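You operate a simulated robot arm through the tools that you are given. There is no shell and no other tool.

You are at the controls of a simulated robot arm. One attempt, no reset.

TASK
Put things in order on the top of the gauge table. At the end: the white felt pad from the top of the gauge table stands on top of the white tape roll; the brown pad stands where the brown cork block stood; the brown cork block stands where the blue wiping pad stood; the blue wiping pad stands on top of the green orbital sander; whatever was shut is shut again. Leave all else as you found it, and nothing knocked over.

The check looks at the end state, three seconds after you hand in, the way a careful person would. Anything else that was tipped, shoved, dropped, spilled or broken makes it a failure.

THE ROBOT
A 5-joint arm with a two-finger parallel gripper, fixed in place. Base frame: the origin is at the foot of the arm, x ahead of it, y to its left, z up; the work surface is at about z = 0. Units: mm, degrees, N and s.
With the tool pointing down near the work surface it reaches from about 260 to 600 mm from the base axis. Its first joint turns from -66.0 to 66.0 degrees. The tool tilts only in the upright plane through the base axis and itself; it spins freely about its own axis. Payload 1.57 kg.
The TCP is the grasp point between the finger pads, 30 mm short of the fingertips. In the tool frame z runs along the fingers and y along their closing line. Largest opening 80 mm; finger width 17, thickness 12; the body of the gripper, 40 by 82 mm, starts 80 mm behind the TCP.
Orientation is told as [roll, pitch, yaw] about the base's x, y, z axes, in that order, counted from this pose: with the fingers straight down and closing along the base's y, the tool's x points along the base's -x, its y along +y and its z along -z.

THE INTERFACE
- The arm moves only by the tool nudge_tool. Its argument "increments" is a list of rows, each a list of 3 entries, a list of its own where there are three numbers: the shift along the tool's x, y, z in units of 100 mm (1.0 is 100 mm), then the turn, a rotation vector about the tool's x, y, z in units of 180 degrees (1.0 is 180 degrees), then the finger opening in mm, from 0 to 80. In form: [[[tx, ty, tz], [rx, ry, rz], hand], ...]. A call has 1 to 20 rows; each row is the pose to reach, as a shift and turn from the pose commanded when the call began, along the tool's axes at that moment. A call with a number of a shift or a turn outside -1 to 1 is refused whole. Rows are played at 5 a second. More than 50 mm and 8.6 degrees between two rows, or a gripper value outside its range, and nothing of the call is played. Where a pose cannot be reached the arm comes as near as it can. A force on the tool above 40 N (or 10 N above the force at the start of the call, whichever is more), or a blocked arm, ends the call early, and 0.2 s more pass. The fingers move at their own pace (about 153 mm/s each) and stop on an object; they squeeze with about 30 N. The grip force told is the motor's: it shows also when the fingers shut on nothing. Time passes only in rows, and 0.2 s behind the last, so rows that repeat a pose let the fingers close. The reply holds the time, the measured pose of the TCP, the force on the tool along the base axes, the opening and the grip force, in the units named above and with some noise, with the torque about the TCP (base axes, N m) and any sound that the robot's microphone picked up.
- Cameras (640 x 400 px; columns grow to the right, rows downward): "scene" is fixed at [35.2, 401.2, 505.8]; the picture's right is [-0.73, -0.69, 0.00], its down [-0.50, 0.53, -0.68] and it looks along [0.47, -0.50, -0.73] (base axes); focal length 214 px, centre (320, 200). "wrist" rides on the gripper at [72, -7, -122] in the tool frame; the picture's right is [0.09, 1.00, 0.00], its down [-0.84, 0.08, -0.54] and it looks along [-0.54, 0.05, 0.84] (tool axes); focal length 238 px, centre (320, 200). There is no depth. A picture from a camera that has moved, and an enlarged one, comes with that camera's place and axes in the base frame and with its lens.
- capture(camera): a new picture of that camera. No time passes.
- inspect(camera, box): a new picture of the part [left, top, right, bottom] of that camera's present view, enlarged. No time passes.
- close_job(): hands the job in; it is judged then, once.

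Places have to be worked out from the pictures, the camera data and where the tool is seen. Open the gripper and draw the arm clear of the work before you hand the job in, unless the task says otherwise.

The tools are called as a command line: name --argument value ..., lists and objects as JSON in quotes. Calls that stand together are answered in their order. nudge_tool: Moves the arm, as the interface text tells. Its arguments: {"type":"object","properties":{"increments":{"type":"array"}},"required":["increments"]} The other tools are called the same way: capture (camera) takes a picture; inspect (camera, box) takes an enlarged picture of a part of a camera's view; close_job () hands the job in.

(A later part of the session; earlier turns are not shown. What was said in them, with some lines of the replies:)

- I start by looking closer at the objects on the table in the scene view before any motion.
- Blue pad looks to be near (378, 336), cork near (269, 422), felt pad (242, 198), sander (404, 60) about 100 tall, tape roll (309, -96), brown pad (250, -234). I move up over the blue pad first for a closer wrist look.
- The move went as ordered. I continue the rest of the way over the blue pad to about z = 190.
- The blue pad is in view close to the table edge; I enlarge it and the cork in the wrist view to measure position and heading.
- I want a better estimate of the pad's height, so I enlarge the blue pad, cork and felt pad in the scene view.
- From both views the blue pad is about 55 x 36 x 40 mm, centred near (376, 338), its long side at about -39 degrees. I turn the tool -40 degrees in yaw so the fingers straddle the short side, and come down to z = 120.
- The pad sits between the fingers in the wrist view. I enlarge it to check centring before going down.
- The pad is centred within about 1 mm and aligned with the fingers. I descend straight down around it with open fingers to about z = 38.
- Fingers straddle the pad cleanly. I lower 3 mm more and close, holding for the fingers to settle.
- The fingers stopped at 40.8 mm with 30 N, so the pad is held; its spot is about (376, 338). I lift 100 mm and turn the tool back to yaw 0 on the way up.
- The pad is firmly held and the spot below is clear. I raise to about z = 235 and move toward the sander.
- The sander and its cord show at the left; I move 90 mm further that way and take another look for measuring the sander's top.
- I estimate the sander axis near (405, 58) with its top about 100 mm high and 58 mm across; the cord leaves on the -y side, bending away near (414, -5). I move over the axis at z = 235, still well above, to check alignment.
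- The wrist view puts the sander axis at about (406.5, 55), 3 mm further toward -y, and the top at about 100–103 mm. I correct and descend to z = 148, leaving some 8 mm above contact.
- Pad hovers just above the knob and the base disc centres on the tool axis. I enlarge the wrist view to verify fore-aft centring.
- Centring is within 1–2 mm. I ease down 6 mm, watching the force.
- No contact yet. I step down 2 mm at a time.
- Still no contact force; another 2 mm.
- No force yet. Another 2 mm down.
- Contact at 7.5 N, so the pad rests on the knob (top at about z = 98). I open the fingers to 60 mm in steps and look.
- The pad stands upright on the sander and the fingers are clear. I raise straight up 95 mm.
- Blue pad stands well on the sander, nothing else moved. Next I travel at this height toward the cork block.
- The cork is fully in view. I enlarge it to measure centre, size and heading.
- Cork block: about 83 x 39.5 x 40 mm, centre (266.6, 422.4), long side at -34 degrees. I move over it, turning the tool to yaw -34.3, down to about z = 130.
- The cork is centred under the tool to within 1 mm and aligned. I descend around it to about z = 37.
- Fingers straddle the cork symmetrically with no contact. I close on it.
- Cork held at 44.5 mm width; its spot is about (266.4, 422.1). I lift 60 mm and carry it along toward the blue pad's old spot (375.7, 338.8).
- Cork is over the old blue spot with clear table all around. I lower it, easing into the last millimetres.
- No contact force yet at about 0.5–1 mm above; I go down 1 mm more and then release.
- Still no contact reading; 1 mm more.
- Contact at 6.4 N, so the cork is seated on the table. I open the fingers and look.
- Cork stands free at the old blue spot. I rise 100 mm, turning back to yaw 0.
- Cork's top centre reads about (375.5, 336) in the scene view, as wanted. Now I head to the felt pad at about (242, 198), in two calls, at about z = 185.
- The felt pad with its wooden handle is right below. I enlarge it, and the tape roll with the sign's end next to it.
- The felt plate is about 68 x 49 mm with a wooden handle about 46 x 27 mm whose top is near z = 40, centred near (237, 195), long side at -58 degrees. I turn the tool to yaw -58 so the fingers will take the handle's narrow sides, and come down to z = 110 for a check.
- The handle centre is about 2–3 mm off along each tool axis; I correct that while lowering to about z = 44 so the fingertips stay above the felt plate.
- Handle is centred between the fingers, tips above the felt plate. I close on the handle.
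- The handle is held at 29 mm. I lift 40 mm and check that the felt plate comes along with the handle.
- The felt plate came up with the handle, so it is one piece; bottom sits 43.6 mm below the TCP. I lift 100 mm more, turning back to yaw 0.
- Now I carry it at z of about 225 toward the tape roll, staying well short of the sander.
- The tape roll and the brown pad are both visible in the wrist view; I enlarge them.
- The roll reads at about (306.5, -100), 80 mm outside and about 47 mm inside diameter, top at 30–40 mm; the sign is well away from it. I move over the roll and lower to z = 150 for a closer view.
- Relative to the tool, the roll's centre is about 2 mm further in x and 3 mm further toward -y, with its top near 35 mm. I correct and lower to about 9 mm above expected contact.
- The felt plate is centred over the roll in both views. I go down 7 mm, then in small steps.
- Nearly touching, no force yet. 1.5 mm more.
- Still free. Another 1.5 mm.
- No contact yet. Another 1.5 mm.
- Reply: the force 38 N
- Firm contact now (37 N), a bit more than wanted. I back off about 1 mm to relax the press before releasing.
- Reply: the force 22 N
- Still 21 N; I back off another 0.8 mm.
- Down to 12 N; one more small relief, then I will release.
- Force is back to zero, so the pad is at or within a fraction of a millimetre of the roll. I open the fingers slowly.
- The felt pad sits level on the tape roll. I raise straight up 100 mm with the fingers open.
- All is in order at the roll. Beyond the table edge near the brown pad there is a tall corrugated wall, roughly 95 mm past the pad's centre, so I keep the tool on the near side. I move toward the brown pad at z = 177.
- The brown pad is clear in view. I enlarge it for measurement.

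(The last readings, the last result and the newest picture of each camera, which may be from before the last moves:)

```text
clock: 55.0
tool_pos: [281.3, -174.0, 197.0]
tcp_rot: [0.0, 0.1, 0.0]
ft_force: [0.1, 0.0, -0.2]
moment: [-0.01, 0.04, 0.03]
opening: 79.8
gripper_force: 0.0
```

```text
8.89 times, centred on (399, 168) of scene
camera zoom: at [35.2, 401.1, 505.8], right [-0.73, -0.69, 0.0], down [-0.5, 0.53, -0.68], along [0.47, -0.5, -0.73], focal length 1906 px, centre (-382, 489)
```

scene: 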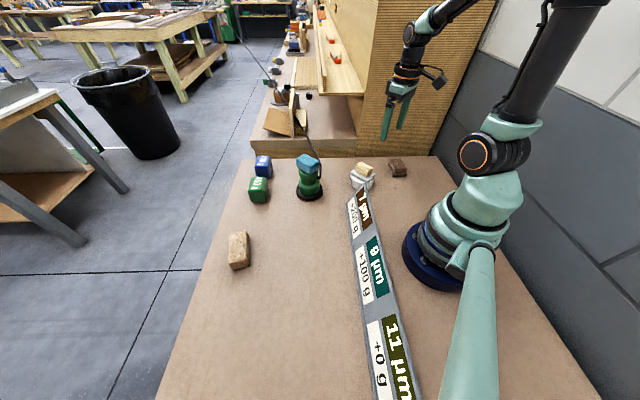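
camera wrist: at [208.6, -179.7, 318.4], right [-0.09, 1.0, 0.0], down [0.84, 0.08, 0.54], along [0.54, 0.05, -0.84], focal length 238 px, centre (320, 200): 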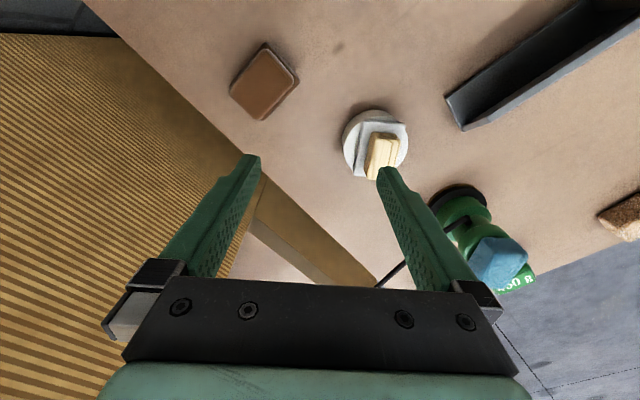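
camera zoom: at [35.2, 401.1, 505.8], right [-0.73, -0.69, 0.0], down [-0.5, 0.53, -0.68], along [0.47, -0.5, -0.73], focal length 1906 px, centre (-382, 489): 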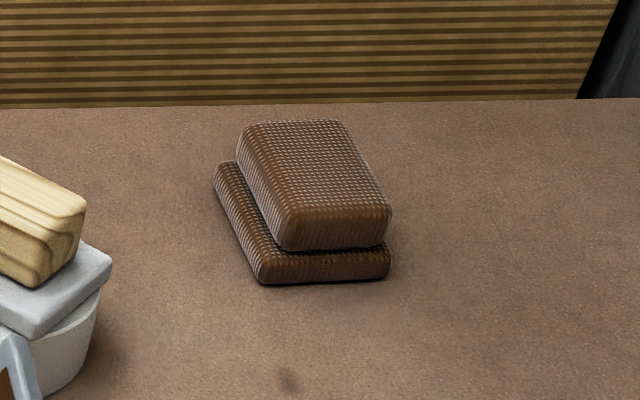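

The brown pad: base plate about 66 x 52 mm, upper block about 60 x 40 mm with top near z = 35–38, centre (251.5, -240.5), long side at -42 degrees. With yaw -42 the gripper's wide side runs parallel to the wall. I move over it at z = 110.

nudge_tool --increments '[[[0.05, -0.114, 0.1], [0, 0, 0.0389], 80], [[0.1, -0.229, 0.22], [0, 0, 0.0778], 80], [[0.148, -0.343, 0.36], [0, 0, 0.1167], 80], [[0.197, -0.457, 0.52], [0, 0, 0.1556], 80], [[0.246, -0.572, 0.7], [0, 0, 0.1944], 80], [[0.295, -0.686, 0.87], [0, 0, 0.2333], 80], [[0.295, -0.686, 0.87], [0, 0, 0.2333], 80], [[0.295, -0.686, 0.87], [0, 0, 0.2333], 80]]'

capture --camera "wrist"

inspect --camera "wrist" --box '[250, 70, 390, 200]'

inspect --camera "scene" --box '[360, 60, 460, 190]'

```text
clock: 56.8
tool_pos: [251.6, -239.3, 110.8]
tcp_rot: [0.0, 0.0, -42.1]
ft_force: [0.5, 0.8, 1.1]
moment: [-0.03, 0.0, -0.01]
opening: 80.4
gripper_force: 0.0
```

```text
taken
camera wrist: at [192.5, -196.4, 232.9], right [0.6, 0.8, 0.0], down [0.67, -0.5, 0.54], along [0.43, -0.32, -0.84], focal length 238 px, centre (320, 200)
```

wrist: 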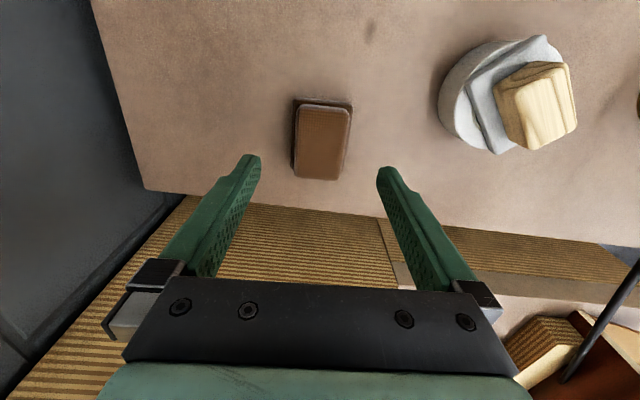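

```text
3.08 times, centred on (320, 135) of wrist
camera zoom: at [192.5, -196.4, 232.9], right [0.6, 0.8, 0.0], down [0.67, -0.5, 0.54], along [0.43, -0.32, -0.84], focal length 733 px, centre (320, 400)
```

zoom: 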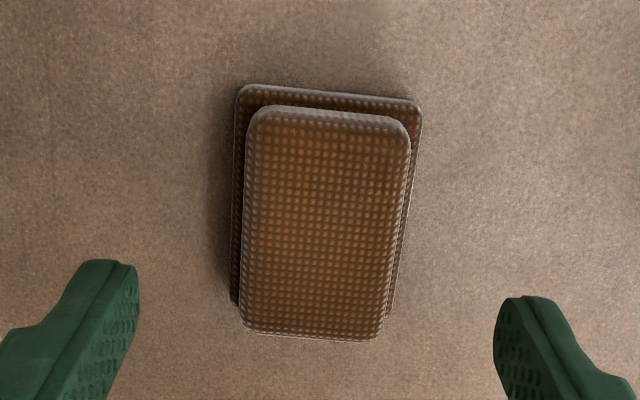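

```text
3.08 times, centred on (410, 125) of scene
camera zoom: at [35.2, 401.2, 505.8], right [-0.73, -0.69, 0.0], down [-0.5, 0.53, -0.68], along [0.47, -0.5, -0.73], focal length 660 px, centre (43, 431)
```

zoom: 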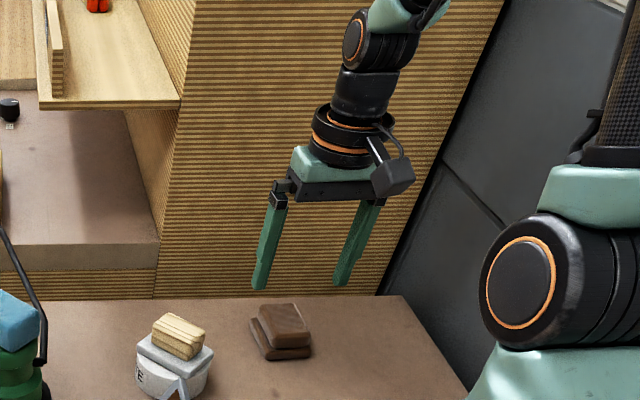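

Block is centred within 1 mm and aligned. I descend to about z = 47 so the fingertips stay above the base plate, then look.

nudge_tool --increments '[[[0, 0, 0.15], [0, 0, 0], 80], [[0, 0, 0.35], [0, 0, 0], 80], [[0, 0, 0.52], [0, 0, 0], 80], [[0, 0, 0.635], [0, 0, 0], 80], [[0, 0, 0.635], [0, 0, 0], 80], [[0, 0, 0.635], [0, 0, 0], 80]]'

capture --camera "wrist"

inspect --camera "scene" --box '[370, 130, 430, 190]'

```text
clock: 58.2
tool_pos: [252.5, -240.8, 48.8]
tcp_rot: [0.0, 0.0, -42.1]
ft_force: [-0.5, 0.8, 0.8]
moment: [-0.01, 0.0, -0.01]
opening: 80.1
gripper_force: 0.1
```

```text
taken
camera wrist: at [193.8, -197.2, 170.2], right [0.6, 0.8, 0.0], down [0.67, -0.5, 0.54], along [0.43, -0.32, -0.84], focal length 238 px, centre (320, 200)
```

wrist: 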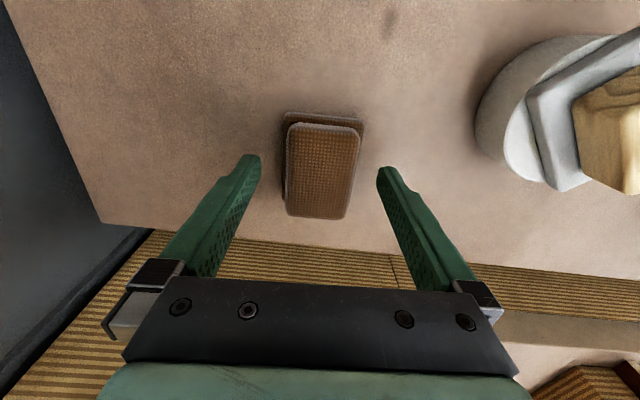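

```text
6.67 times, centred on (400, 160) of scene
camera zoom: at [35.2, 401.2, 505.8], right [-0.73, -0.69, 0.0], down [-0.5, 0.53, -0.68], along [0.47, -0.5, -0.73], focal length 1430 px, centre (-213, 467)
```

zoom: 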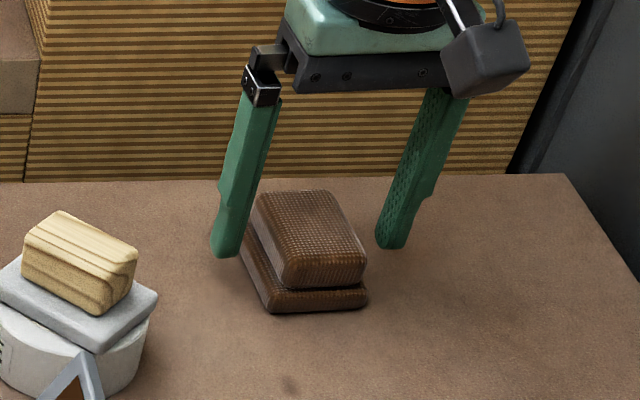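

Good placement. I lower 2 mm more and close on the block.

nudge_tool --increments '[[[0, 0, 0.02], [0, 0, 0], 65], [[0, 0, 0.02], [0, 0, 0], 50], [[0, 0, 0.02], [0, 0, 0], 35], [[0, 0, 0.02], [0, 0, 0], 25], [[0, 0, 0.02], [0, 0, 0], 25]]'

capture --camera "wrist"

inspect --camera "scene" --box '[370, 130, 430, 190]'

```text
clock: 59.4
tool_pos: [251.6, -241.3, 46.9]
tcp_rot: [0.0, 0.0, -42.0]
ft_force: [0.4, -1.4, 1.1]
moment: [-0.03, -0.01, -0.04]
opening: 44.2
gripper_force: 30.3
```

```text
taken
camera wrist: at [193.8, -197.2, 167.8], right [0.6, 0.8, 0.0], down [0.67, -0.5, 0.54], along [0.43, -0.32, -0.84], focal length 238 px, centre (320, 200)
```

wrist: 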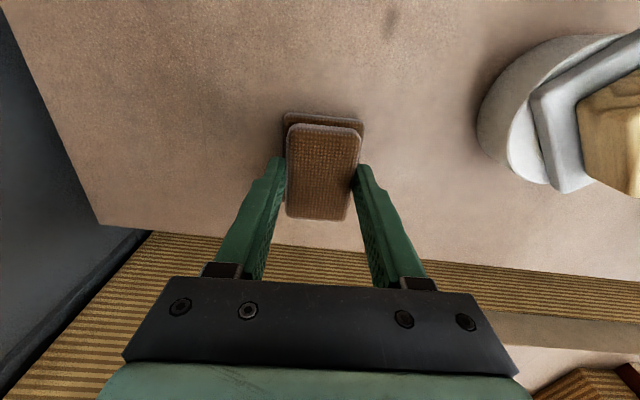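

```text
6.67 times, centred on (400, 160) of scene
camera zoom: at [35.2, 401.2, 505.8], right [-0.73, -0.69, 0.0], down [-0.5, 0.53, -0.68], along [0.47, -0.5, -0.73], focal length 1430 px, centre (-213, 467)
```

zoom: 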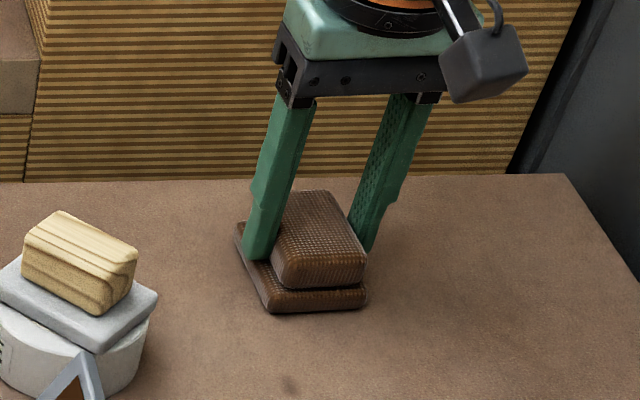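

The block is held at 44 mm. I lift 30 mm to see whether the base plate comes along.

nudge_tool --increments '[[[0, 0, -0.1], [0, 0, 0], 25], [[0, 0, -0.2], [0, 0, 0], 25], [[0, 0, -0.3], [0, 0, 0], 25], [[0, 0, -0.3], [0, 0, 0], 25]]'

capture --camera "wrist"

inspect --camera "scene" --box '[370, 130, 430, 190]'

```text
clock: 60.4
tool_pos: [251.8, -242.2, 77.5]
tcp_rot: [-0.1, 0.0, -42.0]
ft_force: [-0.3, 0.7, -0.4]
moment: [-0.01, 0.02, -0.02]
opening: 43.8
gripper_force: 30.1
```

```text
taken
camera wrist: at [193.3, -197.9, 198.9], right [0.6, 0.8, 0.0], down [0.67, -0.5, 0.54], along [0.43, -0.32, -0.84], focal length 238 px, centre (320, 200)
```

wrist: 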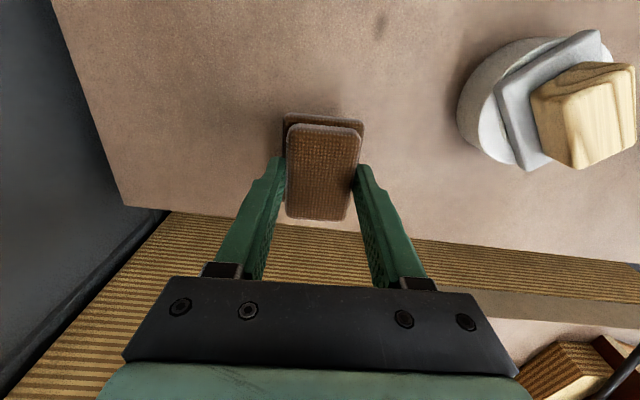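

```text
6.67 times, centred on (400, 160) of scene
camera zoom: at [35.2, 401.2, 505.8], right [-0.73, -0.69, 0.0], down [-0.5, 0.53, -0.68], along [0.47, -0.5, -0.73], focal length 1430 px, centre (-213, 467)
```

zoom: 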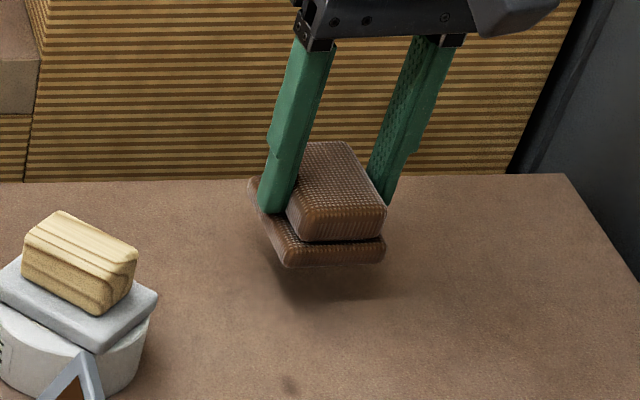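

The whole brown pad came up as one piece. I lift 100 mm more while turning back to yaw 0.

nudge_tool --increments '[[[0, 0, -0.15], [0, 0, 0], 25], [[0, 0, -0.3], [0, 0, -0.0389], 25], [[0, 0, -0.45], [0, 0, -0.0778], 25], [[0, 0, -0.6], [0, 0, -0.1167], 25], [[0, 0, -0.75], [0, 0, -0.1556], 25], [[0, 0, -0.9], [0, 0, -0.1944], 25], [[0, 0, -1.0], [0, 0, -0.2333], 25], [[0, 0, -1.0], [0, 0, -0.2333], 25]]'

```text
clock: 62.2
tool_pos: [252.6, -240.7, 176.3]
tcp_rot: [0.0, 0.1, 0.1]
ft_force: [-0.2, 0.2, 0.1]
moment: [0.03, 0.02, -0.03]
opening: 43.7
gripper_force: 30.3
```

The pad is held firmly. I swing around in front of the base at z of about 230 toward the cork's old spot, in stages.

nudge_tool --increments '[[[-0.15, 0.2, -0.2], [0, 0, 0], 25], [[-0.3, 0.45, -0.38], [0, 0, 0], 25], [[-0.45, 0.7, -0.55], [0, 0, 0], 25], [[-0.6, 0.95, -0.55], [0, 0, 0], 25]]'

nudge_tool --increments '[[[-0.07, 0.33, 0], [0, 0, 0], 25], [[-0.14, 0.66, 0], [0, 0, 0], 25], [[-0.2, 0.98, 0], [0, 0, 0], 25]]'

capture --camera "scene"

```text
clock: 63.2
tool_pos: [310.5, -144.3, 229.7]
tcp_rot: [0.0, 0.0, 0.0]
ft_force: [0.2, 0.4, -0.3]
moment: [0.02, -0.02, -0.01]
opening: 44.1
gripper_force: 29.8
```

```text
clock: 64.0
tool_pos: [329.4, -45.9, 232.3]
tcp_rot: [0.0, 0.0, 0.1]
ft_force: [0.0, 0.1, -0.4]
moment: [0.0, 0.01, -0.02]
opening: 43.8
gripper_force: 30.3
```

```text
taken
```

scene: 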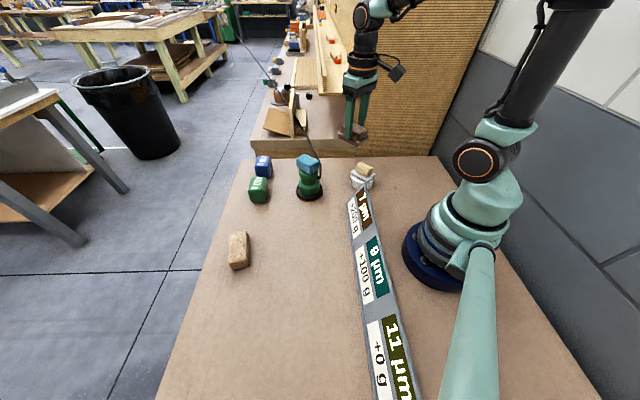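

All as planned and the pad is still held. I continue the swing.

nudge_tool --increments '[[[0, 0.33, 0], [0, 0, 0], 25], [[0, 0.66, 0], [0, 0, 0], 25], [[0, 0.98, 0], [0, 0, 0], 25]]'

nudge_tool --increments '[[[0, 0.33, 0], [0, 0, 0], 25], [[0, 0.66, 0], [0, 0, 0], 25], [[0, 0.98, 0], [0, 0, 0], 25]]'

nudge_tool --increments '[[[0.07, 0.33, 0], [0, 0, 0], 25], [[0.14, 0.66, 0], [0, 0, 0], 25], [[0.2, 0.98, 0], [0, 0, 0], 25]]'

capture --camera "scene"

```text
clock: 64.8
tool_pos: [330.2, 51.7, 230.1]
tcp_rot: [0.0, -0.1, -0.2]
ft_force: [0.5, 0.8, 0.5]
moment: [-0.01, 0.01, 0.03]
opening: 43.9
gripper_force: 29.6
```

```text
clock: 65.6
tool_pos: [330.0, 149.3, 229.8]
tcp_rot: [0.0, 0.0, 0.1]
ft_force: [0.7, -1.2, -1.0]
moment: [-0.01, 0.01, 0.02]
opening: 44.0
gripper_force: 29.7
```

```text
clock: 66.4
tool_pos: [312.1, 247.5, 230.8]
tcp_rot: [-0.1, 0.0, 0.0]
ft_force: [-0.3, -0.6, -0.6]
moment: [0.01, 0.01, 0.0]
opening: 43.9
gripper_force: 29.7
```

```text
taken
```

scene: 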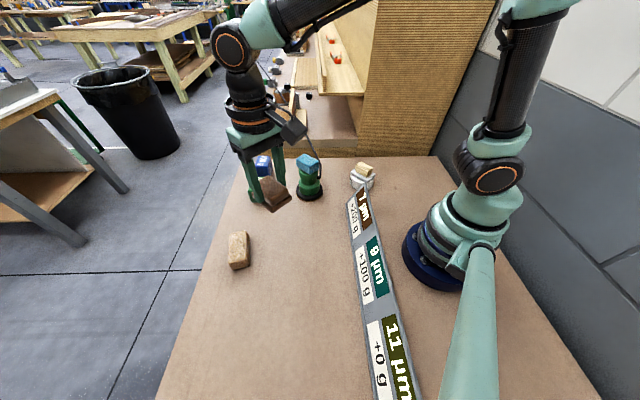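

I continue to over the cork's old spot (266.4, 422.1), turning the tool to yaw -34.3 like the cork's heading.

nudge_tool --increments '[[[0.07, 0.3, 0], [0, 0, 0], 25], [[0.15, 0.6, 0], [0, 0, 0], 25], [[0.222, 0.9, 0], [0, 0, 0], 25]]'

nudge_tool --increments '[[[0.044, 0.17, 0.1], [0, 0, 0.0381], 25], [[0.089, 0.34, 0.25], [0, 0, 0.0762], 25], [[0.133, 0.51, 0.4], [0, 0, 0.1143], 25], [[0.178, 0.68, 0.6], [0, 0, 0.1525], 25], [[0.222, 0.847, 0.8], [0, 0, 0.1906], 25], [[0.222, 0.847, 0.8], [0, 0, 0.1906], 25], [[0.222, 0.847, 0.8], [0, 0, 0.1906], 25]]'

capture --camera "scene"

capture --camera "wrist"

```text
clock: 67.2
tool_pos: [291.6, 337.8, 232.0]
tcp_rot: [0.0, 0.0, 0.0]
ft_force: [0.0, -0.7, 0.0]
moment: [0.02, 0.01, 0.01]
opening: 43.8
gripper_force: 29.6
```

```text
clock: 68.8
tool_pos: [267.9, 424.0, 152.0]
tcp_rot: [0.0, -0.1, -34.4]
ft_force: [0.0, -0.2, -0.1]
moment: [-0.02, 0.01, 0.01]
opening: 43.8
gripper_force: 29.4
```

```text
taken
```

scene: 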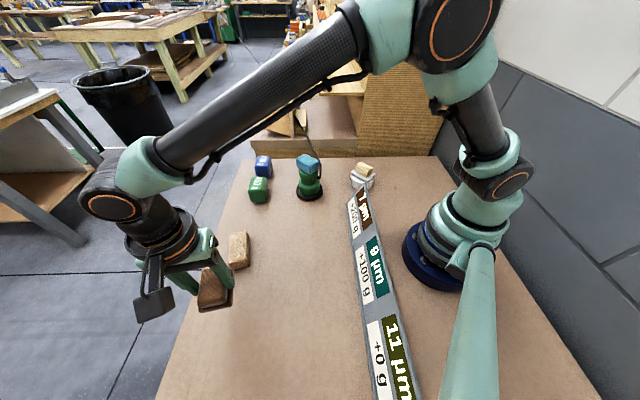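

```text
taken
camera wrist: at [204.6, 459.1, 272.9], right [0.49, 0.87, 0.0], down [0.73, -0.41, 0.54], along [0.47, -0.26, -0.84], focal length 238 px, centre (320, 200)
```

wrist: 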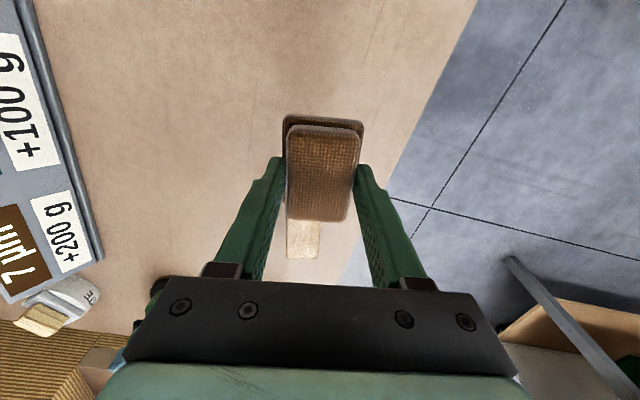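

Measured pose is about 1.5 mm beyond the cork's recorded spot; I correct that and lower to about 8 mm above contact.

nudge_tool --increments '[[[0.003, -0.017, 0.25], [0, 0, 0], 25], [[0.003, -0.017, 0.5], [0, 0, 0], 25], [[0.003, -0.017, 0.75], [0, 0, 0], 25], [[0.003, -0.017, 0.9], [0, 0, 0], 25], [[0.003, -0.017, 0.96], [0, 0, 0], 25], [[0.003, -0.017, 0.96], [0, 0, 0], 25]]'

capture --camera "wrist"

inspect --camera "scene" --box '[170, 240, 290, 350]'

```text
clock: 70.2
tool_pos: [265.2, 419.7, 54.5]
tcp_rot: [0.0, 0.1, -34.2]
ft_force: [0.1, 0.5, -0.9]
moment: [-0.02, 0.0, 0.0]
opening: 43.9
gripper_force: 29.7
```

```text
taken
camera wrist: at [201.8, 455.0, 177.0], right [0.49, 0.87, 0.0], down [0.73, -0.41, 0.54], along [0.47, -0.26, -0.84], focal length 238 px, centre (320, 200)
```

wrist: 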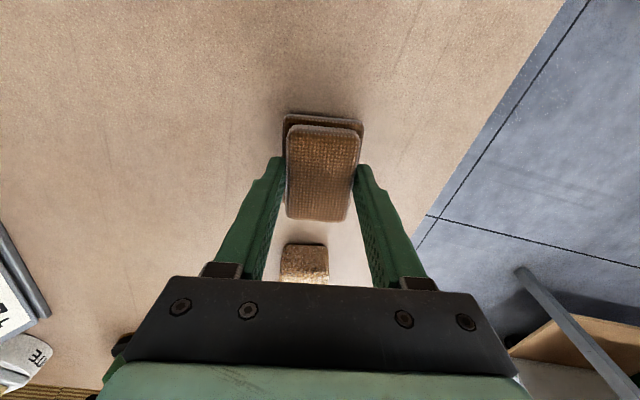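

```text
3.64 times, centred on (230, 295) of scene
camera zoom: at [35.2, 401.2, 505.8], right [-0.73, -0.69, 0.0], down [-0.5, 0.53, -0.68], along [0.47, -0.5, -0.73], focal length 780 px, centre (647, -146)
```

zoom: 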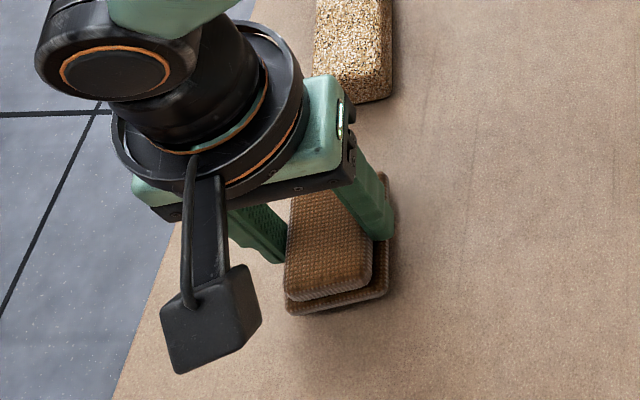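

Reading noise is about 1–2 mm, so I take another reading by holding still before the final approach.

nudge_tool --increments '[[[0, 0, 0], [0, 0, 0], 25]]'

nudge_tool --increments '[[[0, 0, 0], [0, 0, 0], 25]]'

nudge_tool --increments '[[[0, 0, 0], [0, 0, 0], 25]]'

```text
clock: 70.6
tool_pos: [265.7, 419.7, 53.6]
tcp_rot: [0.0, 0.0, -34.3]
ft_force: [-0.2, -0.7, -1.0]
moment: [0.01, 0.01, 0.01]
opening: 44.0
gripper_force: 30.4
```

```text
clock: 71.0
tool_pos: [265.6, 420.6, 55.6]
tcp_rot: [-0.1, 0.0, -34.4]
ft_force: [-0.9, -0.3, -0.5]
moment: [0.01, -0.01, 0.0]
opening: 43.8
gripper_force: 29.9
```

```text
clock: 71.4
tool_pos: [265.5, 419.1, 55.3]
tcp_rot: [0.0, 0.0, -34.3]
ft_force: [0.6, 0.6, -0.3]
moment: [-0.02, 0.01, -0.02]
opening: 43.8
gripper_force: 30.0
```

Average reads (265.5, 419.9), so I shift about (+1, +2.4) mm to the cork's spot and lower 6 mm.

nudge_tool --increments '[[[0.006, 0.025, 0.03], [0, 0, 0], 25], [[0.006, 0.025, 0.06], [0, 0, 0], 25], [[0.006, 0.025, 0.06], [0, 0, 0], 25], [[0.006, 0.025, 0.06], [0, 0, 0], 25]]'

nudge_tool --increments '[[[0, 0, 0], [0, 0, 0], 25]]'

```text
clock: 72.4
tool_pos: [264.9, 421.3, 49.6]
tcp_rot: [0.0, -0.1, -34.4]
ft_force: [-0.1, -0.4, -0.1]
moment: [0.0, -0.03, 0.02]
opening: 43.8
gripper_force: 29.9
```

```text
clock: 72.8
tool_pos: [264.1, 422.0, 48.1]
tcp_rot: [0.0, 0.0, -34.2]
ft_force: [-0.6, -0.1, -0.7]
moment: [-0.01, -0.01, 0.04]
opening: 43.7
gripper_force: 29.8
```

Close; I nudge 1.2 mm in +x and lower 1.5 mm.

nudge_tool --increments '[[[-0.01, 0.009, 0.008], [0, 0, 0], 25], [[-0.01, 0.009, 0.015], [0, 0, 0], 25], [[-0.01, 0.009, 0.015], [0, 0, 0], 25]]'

```text
clock: 73.6
tool_pos: [267.5, 422.8, 47.4]
tcp_rot: [0.0, 0.0, -34.3]
ft_force: [0.3, -0.5, 0.1]
moment: [0.02, 0.01, 0.01]
opening: 43.7
gripper_force: 30.2
```

No contact yet; 1 mm more.

nudge_tool --increments '[[[0, 0, 0.005], [0, 0, 0], 25], [[0, 0, 0.01], [0, 0, 0], 25], [[0, 0, 0.01], [0, 0, 0], 25]]'

```text
clock: 74.4
tool_pos: [268.3, 422.7, 46.3]
tcp_rot: [0.0, -0.1, -34.3]
ft_force: [1.2, 0.6, 0.0]
moment: [-0.05, 0.01, 0.02]
opening: 43.5
gripper_force: 30.3
```

Still free; another 0.8 mm.

nudge_tool --increments '[[[0, 0, 0.004], [0, 0, 0], 25], [[0, 0, 0.008], [0, 0, 0], 25], [[0, 0, 0.008], [0, 0, 0], 25]]'

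```text
clock: 75.2
tool_pos: [268.5, 424.8, 46.0]
tcp_rot: [0.0, 0.0, -34.3]
ft_force: [-1.0, 0.1, 0.5]
moment: [0.01, 0.02, 0.0]
opening: 43.7
gripper_force: 29.6
```

No contact; another 0.8 mm.

nudge_tool --increments '[[[0, 0, 0.004], [0, 0, 0], 25], [[0, 0, 0.008], [0, 0, 0], 25], [[0, 0, 0.008], [0, 0, 0], 25]]'

inspect --camera "scene" --box '[195, 270, 265, 330]'

```text
clock: 76.0
tool_pos: [268.6, 423.1, 46.0]
tcp_rot: [0.1, 0.0, -34.3]
ft_force: [-0.5, -4.9, 16.3]
moment: [-0.27, 0.09, -0.01]
opening: 43.8
gripper_force: 30.1
```

```text
6.67 times, centred on (230, 300) of scene
camera zoom: at [35.2, 401.1, 505.8], right [-0.73, -0.69, 0.0], down [-0.5, 0.53, -0.68], along [0.47, -0.5, -0.73], focal length 1430 px, centre (920, -467)
```

zoom: 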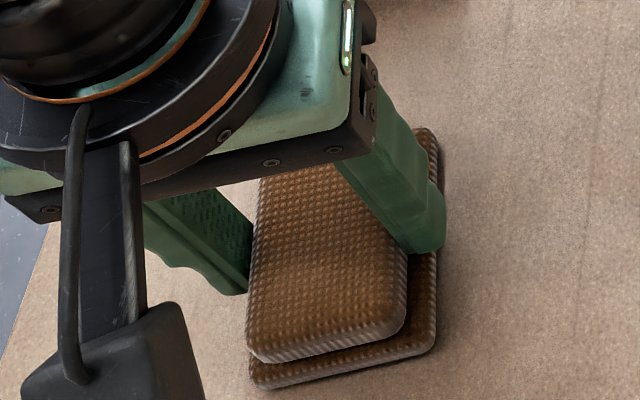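

Contact at 16 N. I relieve 0.7 mm and open the fingers.

nudge_tool --increments '[[[0, 0, -0.007], [0, 0, 0], 25], [[0, 0, -0.007], [0, 0, 0], 25]]'

nudge_tool --increments '[[[0, 0, 0], [0, 0, 0], 48], [[0, 0, 0], [0, 0, 0], 56], [[0, 0, 0], [0, 0, 0], 68], [[0, 0, 0], [0, 0, 0], 78], [[0, 0, 0], [0, 0, 0], 78]]'

capture --camera "wrist"

inspect --camera "scene" --box '[195, 270, 265, 330]'

```text
clock: 76.6
tool_pos: [267.6, 422.5, 46.2]
tcp_rot: [0.1, 0.0, -34.2]
ft_force: [-1.6, -0.5, 16.1]
moment: [-0.09, 0.11, -0.01]
opening: 43.9
gripper_force: 29.6
```

```text
clock: 77.8
tool_pos: [267.6, 422.8, 45.2]
tcp_rot: [0.0, 0.0, -34.3]
ft_force: [-0.4, -0.3, -0.4]
moment: [0.01, 0.01, 0.01]
opening: 77.9
gripper_force: 0.0
```

```text
taken
camera wrist: at [205.1, 458.7, 167.0], right [0.49, 0.87, 0.0], down [0.73, -0.41, 0.54], along [0.47, -0.26, -0.84], focal length 238 px, centre (320, 200)
```

wrist: 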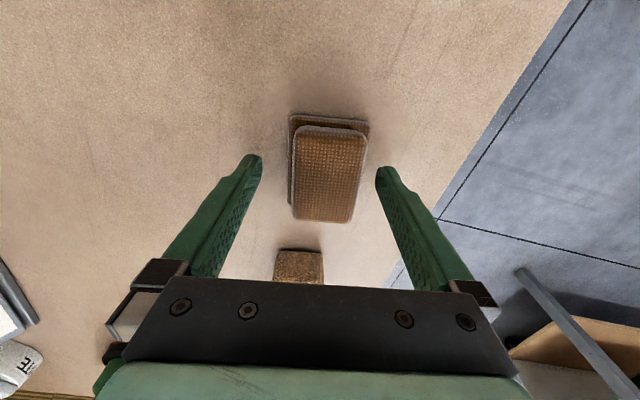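

```text
6.67 times, centred on (230, 300) of scene
camera zoom: at [35.2, 401.2, 505.8], right [-0.73, -0.69, 0.0], down [-0.5, 0.53, -0.68], along [0.47, -0.5, -0.73], focal length 1430 px, centre (920, -467)
```

zoom: 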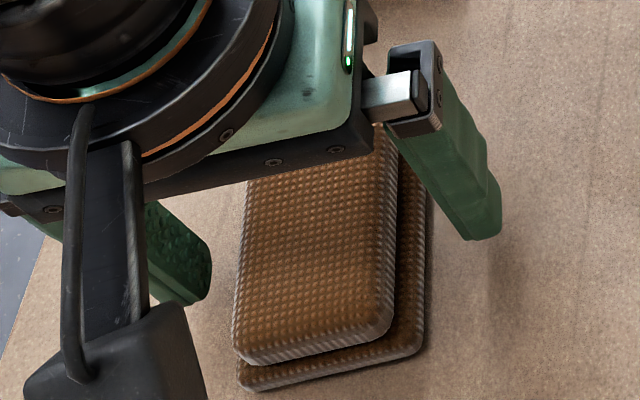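

The pad shifted a few millimetres sideways on release. I enlarge both views to measure where it is now.

inspect --camera "wrist" --box '[250, 90, 410, 250]'

nudge_tool --increments '[[[0, 0, 0], [0, 0, 0], 78]]'

nudge_tool --increments '[[[0, 0, 0], [0, 0, 0], 78]]'

```text
2.50 times, centred on (330, 170) of wrist
camera zoom: at [205.1, 458.7, 167.0], right [0.49, 0.87, 0.0], down [0.73, -0.41, 0.54], along [0.47, -0.26, -0.84], focal length 596 px, centre (295, 275)
```

zoom: 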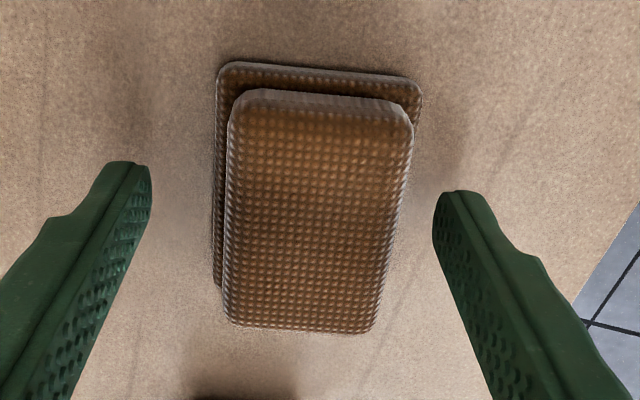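

```text
clock: 78.2
tool_pos: [268.8, 422.5, 46.0]
tcp_rot: [0.0, 0.0, -34.3]
ft_force: [0.0, -0.8, -0.4]
moment: [0.02, -0.01, 0.0]
opening: 77.8
gripper_force: 0.0
```

```text
clock: 78.6
tool_pos: [268.8, 423.1, 46.0]
tcp_rot: [0.0, 0.0, -34.3]
ft_force: [-0.5, 0.2, -0.1]
moment: [-0.01, -0.01, 0.03]
opening: 77.9
gripper_force: 0.1
```

The pad's centre is about (268.7, 426.5), some 5 mm from the cork's spot. I shift the tool to the target and close to 46 mm without gripping, so the finger gently slides the pad back, then open again.

nudge_tool --increments '[[[0.012, -0.015, 0], [0, 0, 0], 76], [[0.012, -0.015, 0], [0, 0, 0], 66], [[0.012, -0.015, 0], [0, 0, 0], 60], [[0.012, -0.015, 0], [0, 0, 0], 56], [[0.012, -0.015, 0], [0, 0, 0], 53], [[0.012, -0.015, 0], [0, 0, 0], 50], [[0.012, -0.015, 0], [0, 0, 0], 48], [[0.012, -0.015, 0], [0, 0, 0], 46], [[0.012, -0.015, 0], [0, 0, 0], 46]]'

inspect --camera "wrist" --box '[250, 90, 410, 250]'

```text
clock: 80.6
tool_pos: [267.6, 422.3, 46.1]
tcp_rot: [0.0, 0.0, -34.3]
ft_force: [-0.9, 0.0, 0.8]
moment: [-0.01, -0.02, -0.02]
opening: 46.4
gripper_force: 0.1
```

```text
2.50 times, centred on (330, 170) of wrist
camera zoom: at [203.8, 457.6, 167.5], right [0.49, 0.87, 0.0], down [0.73, -0.41, 0.54], along [0.47, -0.26, -0.84], focal length 596 px, centre (295, 275)
```

zoom: 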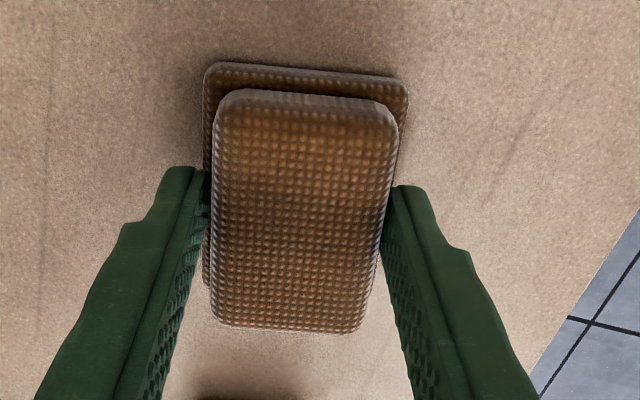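

The pad slid back and is now centred between the fingers. I open again and check that it stays.

nudge_tool --increments '[[[0, 0, 0], [0, 0, 0], 50], [[0, 0, 0], [0, 0, 0], 58], [[0, 0, 0], [0, 0, 0], 68], [[0, 0, 0], [0, 0, 0], 80], [[0, 0, 0], [0, 0, 0], 80]]'

inspect --camera "wrist" --box '[250, 90, 410, 250]'

```text
clock: 81.8
tool_pos: [267.9, 422.3, 45.4]
tcp_rot: [0.0, 0.0, -34.3]
ft_force: [-1.0, -0.3, -0.1]
moment: [-0.03, -0.02, -0.01]
opening: 80.1
gripper_force: 0.2
```

```text
2.50 times, centred on (330, 170) of wrist
camera zoom: at [203.8, 457.6, 167.5], right [0.49, 0.87, 0.0], down [0.73, -0.41, 0.54], along [0.47, -0.26, -0.84], focal length 596 px, centre (295, 275)
```

zoom: 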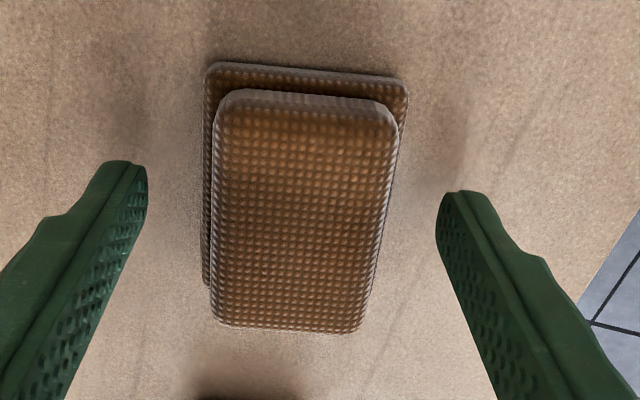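

The pad stayed put, about 1–2 mm from the cork's spot. I raise straight up, then draw the arm clear.

nudge_tool --increments '[[[0, 0, -0.1], [0, 0, 0], 80], [[0, 0, -0.3], [0, 0, 0], 80], [[0, 0, -0.65], [0, 0, 0], 80], [[0, 0, -1.0], [0, 0, 0], 80], [[0, 0, -1.0], [0, 0, 0], 80]]'

nudge_tool --increments '[[[0, 0, -0.15], [0, 0, -0.0381], 80], [[0, 0, -0.3], [0, 0, -0.0762], 80], [[0, 0, -0.45], [0, 0, -0.1143], 80], [[0, 0, -0.6], [0, 0, -0.1525], 80], [[0, 0, -0.75], [0, 0, -0.1906], 80], [[0, 0, -0.75], [0, 0, -0.1906], 80]]'

capture --camera "scene"

capture --camera "wrist"

```text
clock: 83.0
tool_pos: [267.0, 421.5, 145.3]
tcp_rot: [0.0, 0.0, -34.3]
ft_force: [0.2, -0.3, 0.5]
moment: [-0.02, -0.01, -0.01]
opening: 80.2
gripper_force: 0.1
```

```text
clock: 84.4
tool_pos: [267.0, 421.7, 222.8]
tcp_rot: [0.0, -0.1, 0.1]
ft_force: [-0.7, 0.3, -0.1]
moment: [0.01, 0.03, 0.02]
opening: 79.9
gripper_force: 0.1
```

```text
taken
```

scene: 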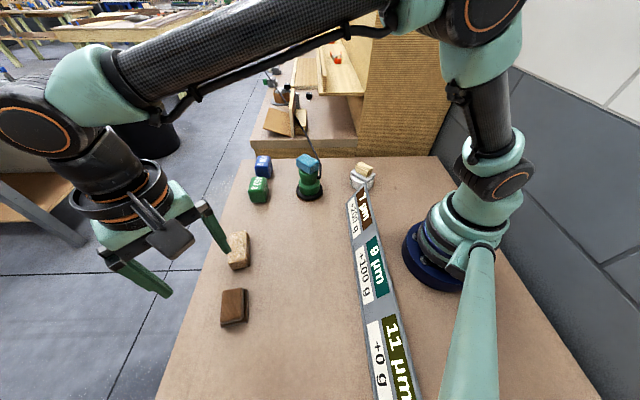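

```text
taken
camera wrist: at [194.6, 415.6, 344.7], right [-0.09, 1.0, 0.0], down [0.84, 0.08, 0.54], along [0.54, 0.05, -0.84], focal length 238 px, centre (320, 200)
```

wrist: 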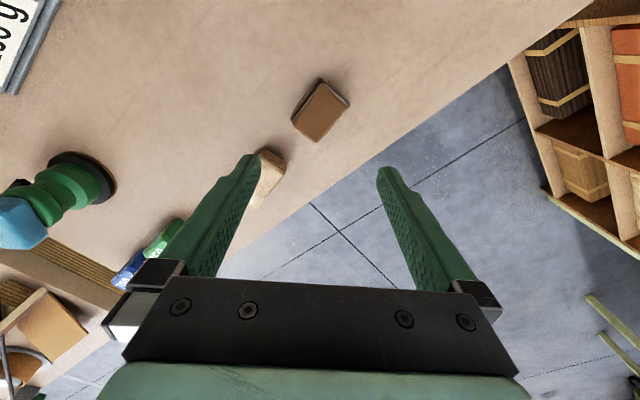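

Everything appears in place. I draw the arm back toward its starting pose in the air, then inspect all objects.

nudge_tool --increments '[[[-0.12, -0.2, -0.25], [0, 0, 0], 80], [[-0.24, -0.4, -0.5], [0, 0, 0], 80], [[-0.36, -0.6, -0.75], [0, 0, 0], 80], [[-0.49, -0.85, -1.0], [0, 0, 0], 80]]'

nudge_tool --increments '[[[-0.16, -0.28, 0], [0, 0, 0], 80], [[-0.32, -0.56, 0], [0, 0, 0], 80], [[-0.49, -0.82, 0], [0, 0, 0], 80]]'

nudge_tool --increments '[[[-0.16, -0.28, 0], [0, 0, 0], 80], [[-0.32, -0.56, 0], [0, 0, 0], 80], [[-0.48, -0.77, 0], [0, 0, 0], 80], [[-0.48, -0.77, 0], [0, 0, 0], 80]]'

capture --camera "scene"

capture --camera "wrist"

inspect --camera "scene" --box '[200, 220, 300, 340]'

inspect --camera "scene" --box '[235, 140, 415, 215]'

```text
clock: 85.4
tool_pos: [315.6, 335.7, 317.5]
tcp_rot: [0.0, -0.1, 0.0]
ft_force: [0.6, 0.1, 0.4]
moment: [-0.02, 0.01, -0.01]
opening: 79.8
gripper_force: 0.0
```

```text
clock: 86.2
tool_pos: [361.7, 254.6, 317.9]
tcp_rot: [-0.1, 0.0, -0.1]
ft_force: [-0.4, -0.1, -0.4]
moment: [0.01, 0.01, -0.02]
opening: 80.0
gripper_force: 0.0
```

```text
clock: 87.2
tool_pos: [412.3, 178.0, 319.4]
tcp_rot: [0.0, 0.1, 0.0]
ft_force: [0.4, -0.6, 0.1]
moment: [0.04, -0.03, 0.01]
opening: 80.3
gripper_force: 0.1
```

```text
taken
```

scene: 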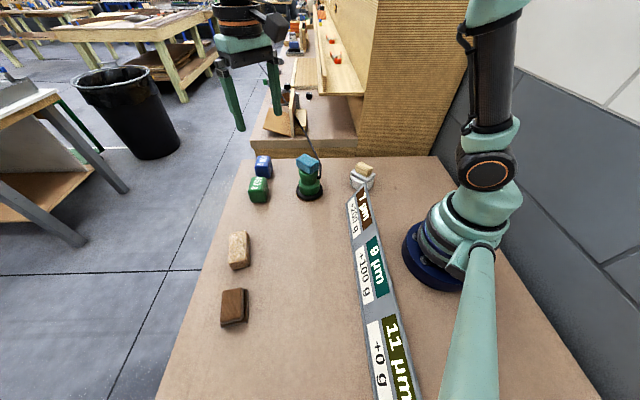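

```text
taken
camera wrist: at [339.9, 172.2, 441.6], right [-0.09, 1.0, 0.0], down [0.84, 0.08, 0.54], along [0.54, 0.05, -0.84], focal length 238 px, centre (320, 200)
```

wrist: 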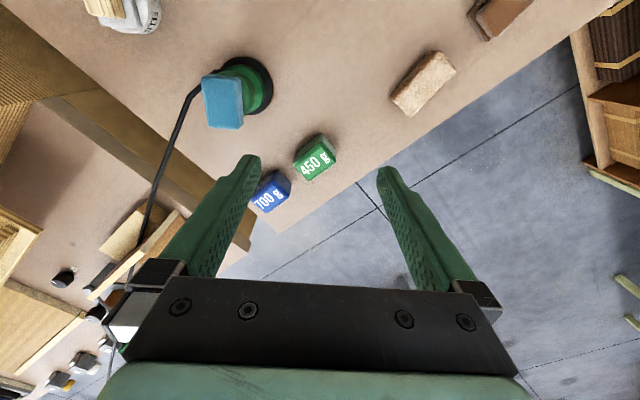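

```text
3.33 times, centred on (250, 280) of scene
camera zoom: at [35.2, 401.1, 505.8], right [-0.73, -0.69, 0.0], down [-0.5, 0.53, -0.68], along [0.47, -0.5, -0.73], focal length 715 px, centre (553, -67)
```

zoom: 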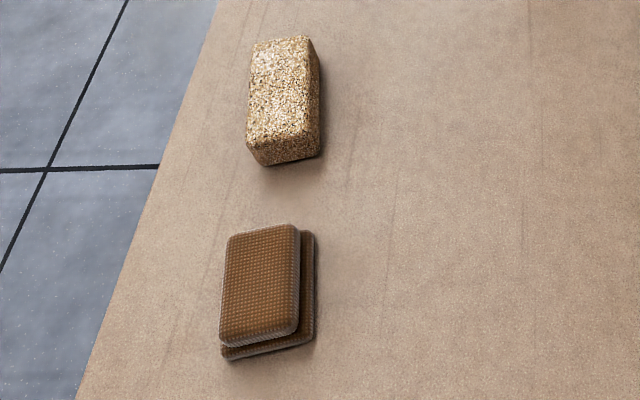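

```text
3.56 times, centred on (325, 178) of scene
camera zoom: at [35.2, 401.1, 505.8], right [-0.73, -0.69, 0.0], down [-0.5, 0.53, -0.68], along [0.47, -0.5, -0.73], focal length 763 px, centre (302, 280)
```

zoom: 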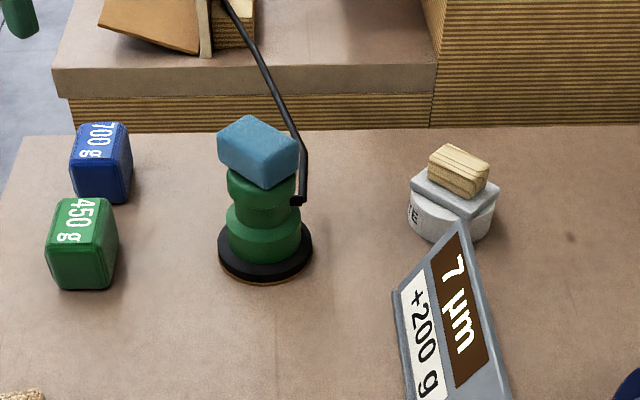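

The final views show the blue pad on the sander, felt pad on the tape roll, cork at the blue's old spot and brown pad at the cork's old spot, all upright; the weights, sign and the rest look unmoved. The arm is clear with the gripper open, so I hand in.

close_job

```text
The job is handed in.
```

I moved all four objects and handed the job in. The verdict hasn't come back. The final pictures show everything upright, with the gripper open and the arm drawn clear.

| Object | Where it is now | How close |
|---|---|---|
| Blue wiping pad | On top of the green orbital sander | Centred within about 2 mm |
| Brown cork block | Where the blue pad stood, at about (376, 338) | Within about 3 mm |
| White felt pad | On top of the white tape roll | Centred within about 1–2 mm |
| Brown pad | Where the cork stood, at about (266, 422) | Within about 1–4 mm |

- **Brown pad:** it slid about 5 mm sideways when I first let go. I eased it back with the open fingers, and it stayed put when I opened them again.
- **Tape roll:** I pressed the felt pad onto it with about 37 N, more than I wanted, before backing off. In the pictures the roll may have shifted by about 2 mm, which is within what I can measure.
- **Nothing to shut:** I saw nothing on the table that was shut, so there was nothing to close again.

The two weights and the sign look unmoved.
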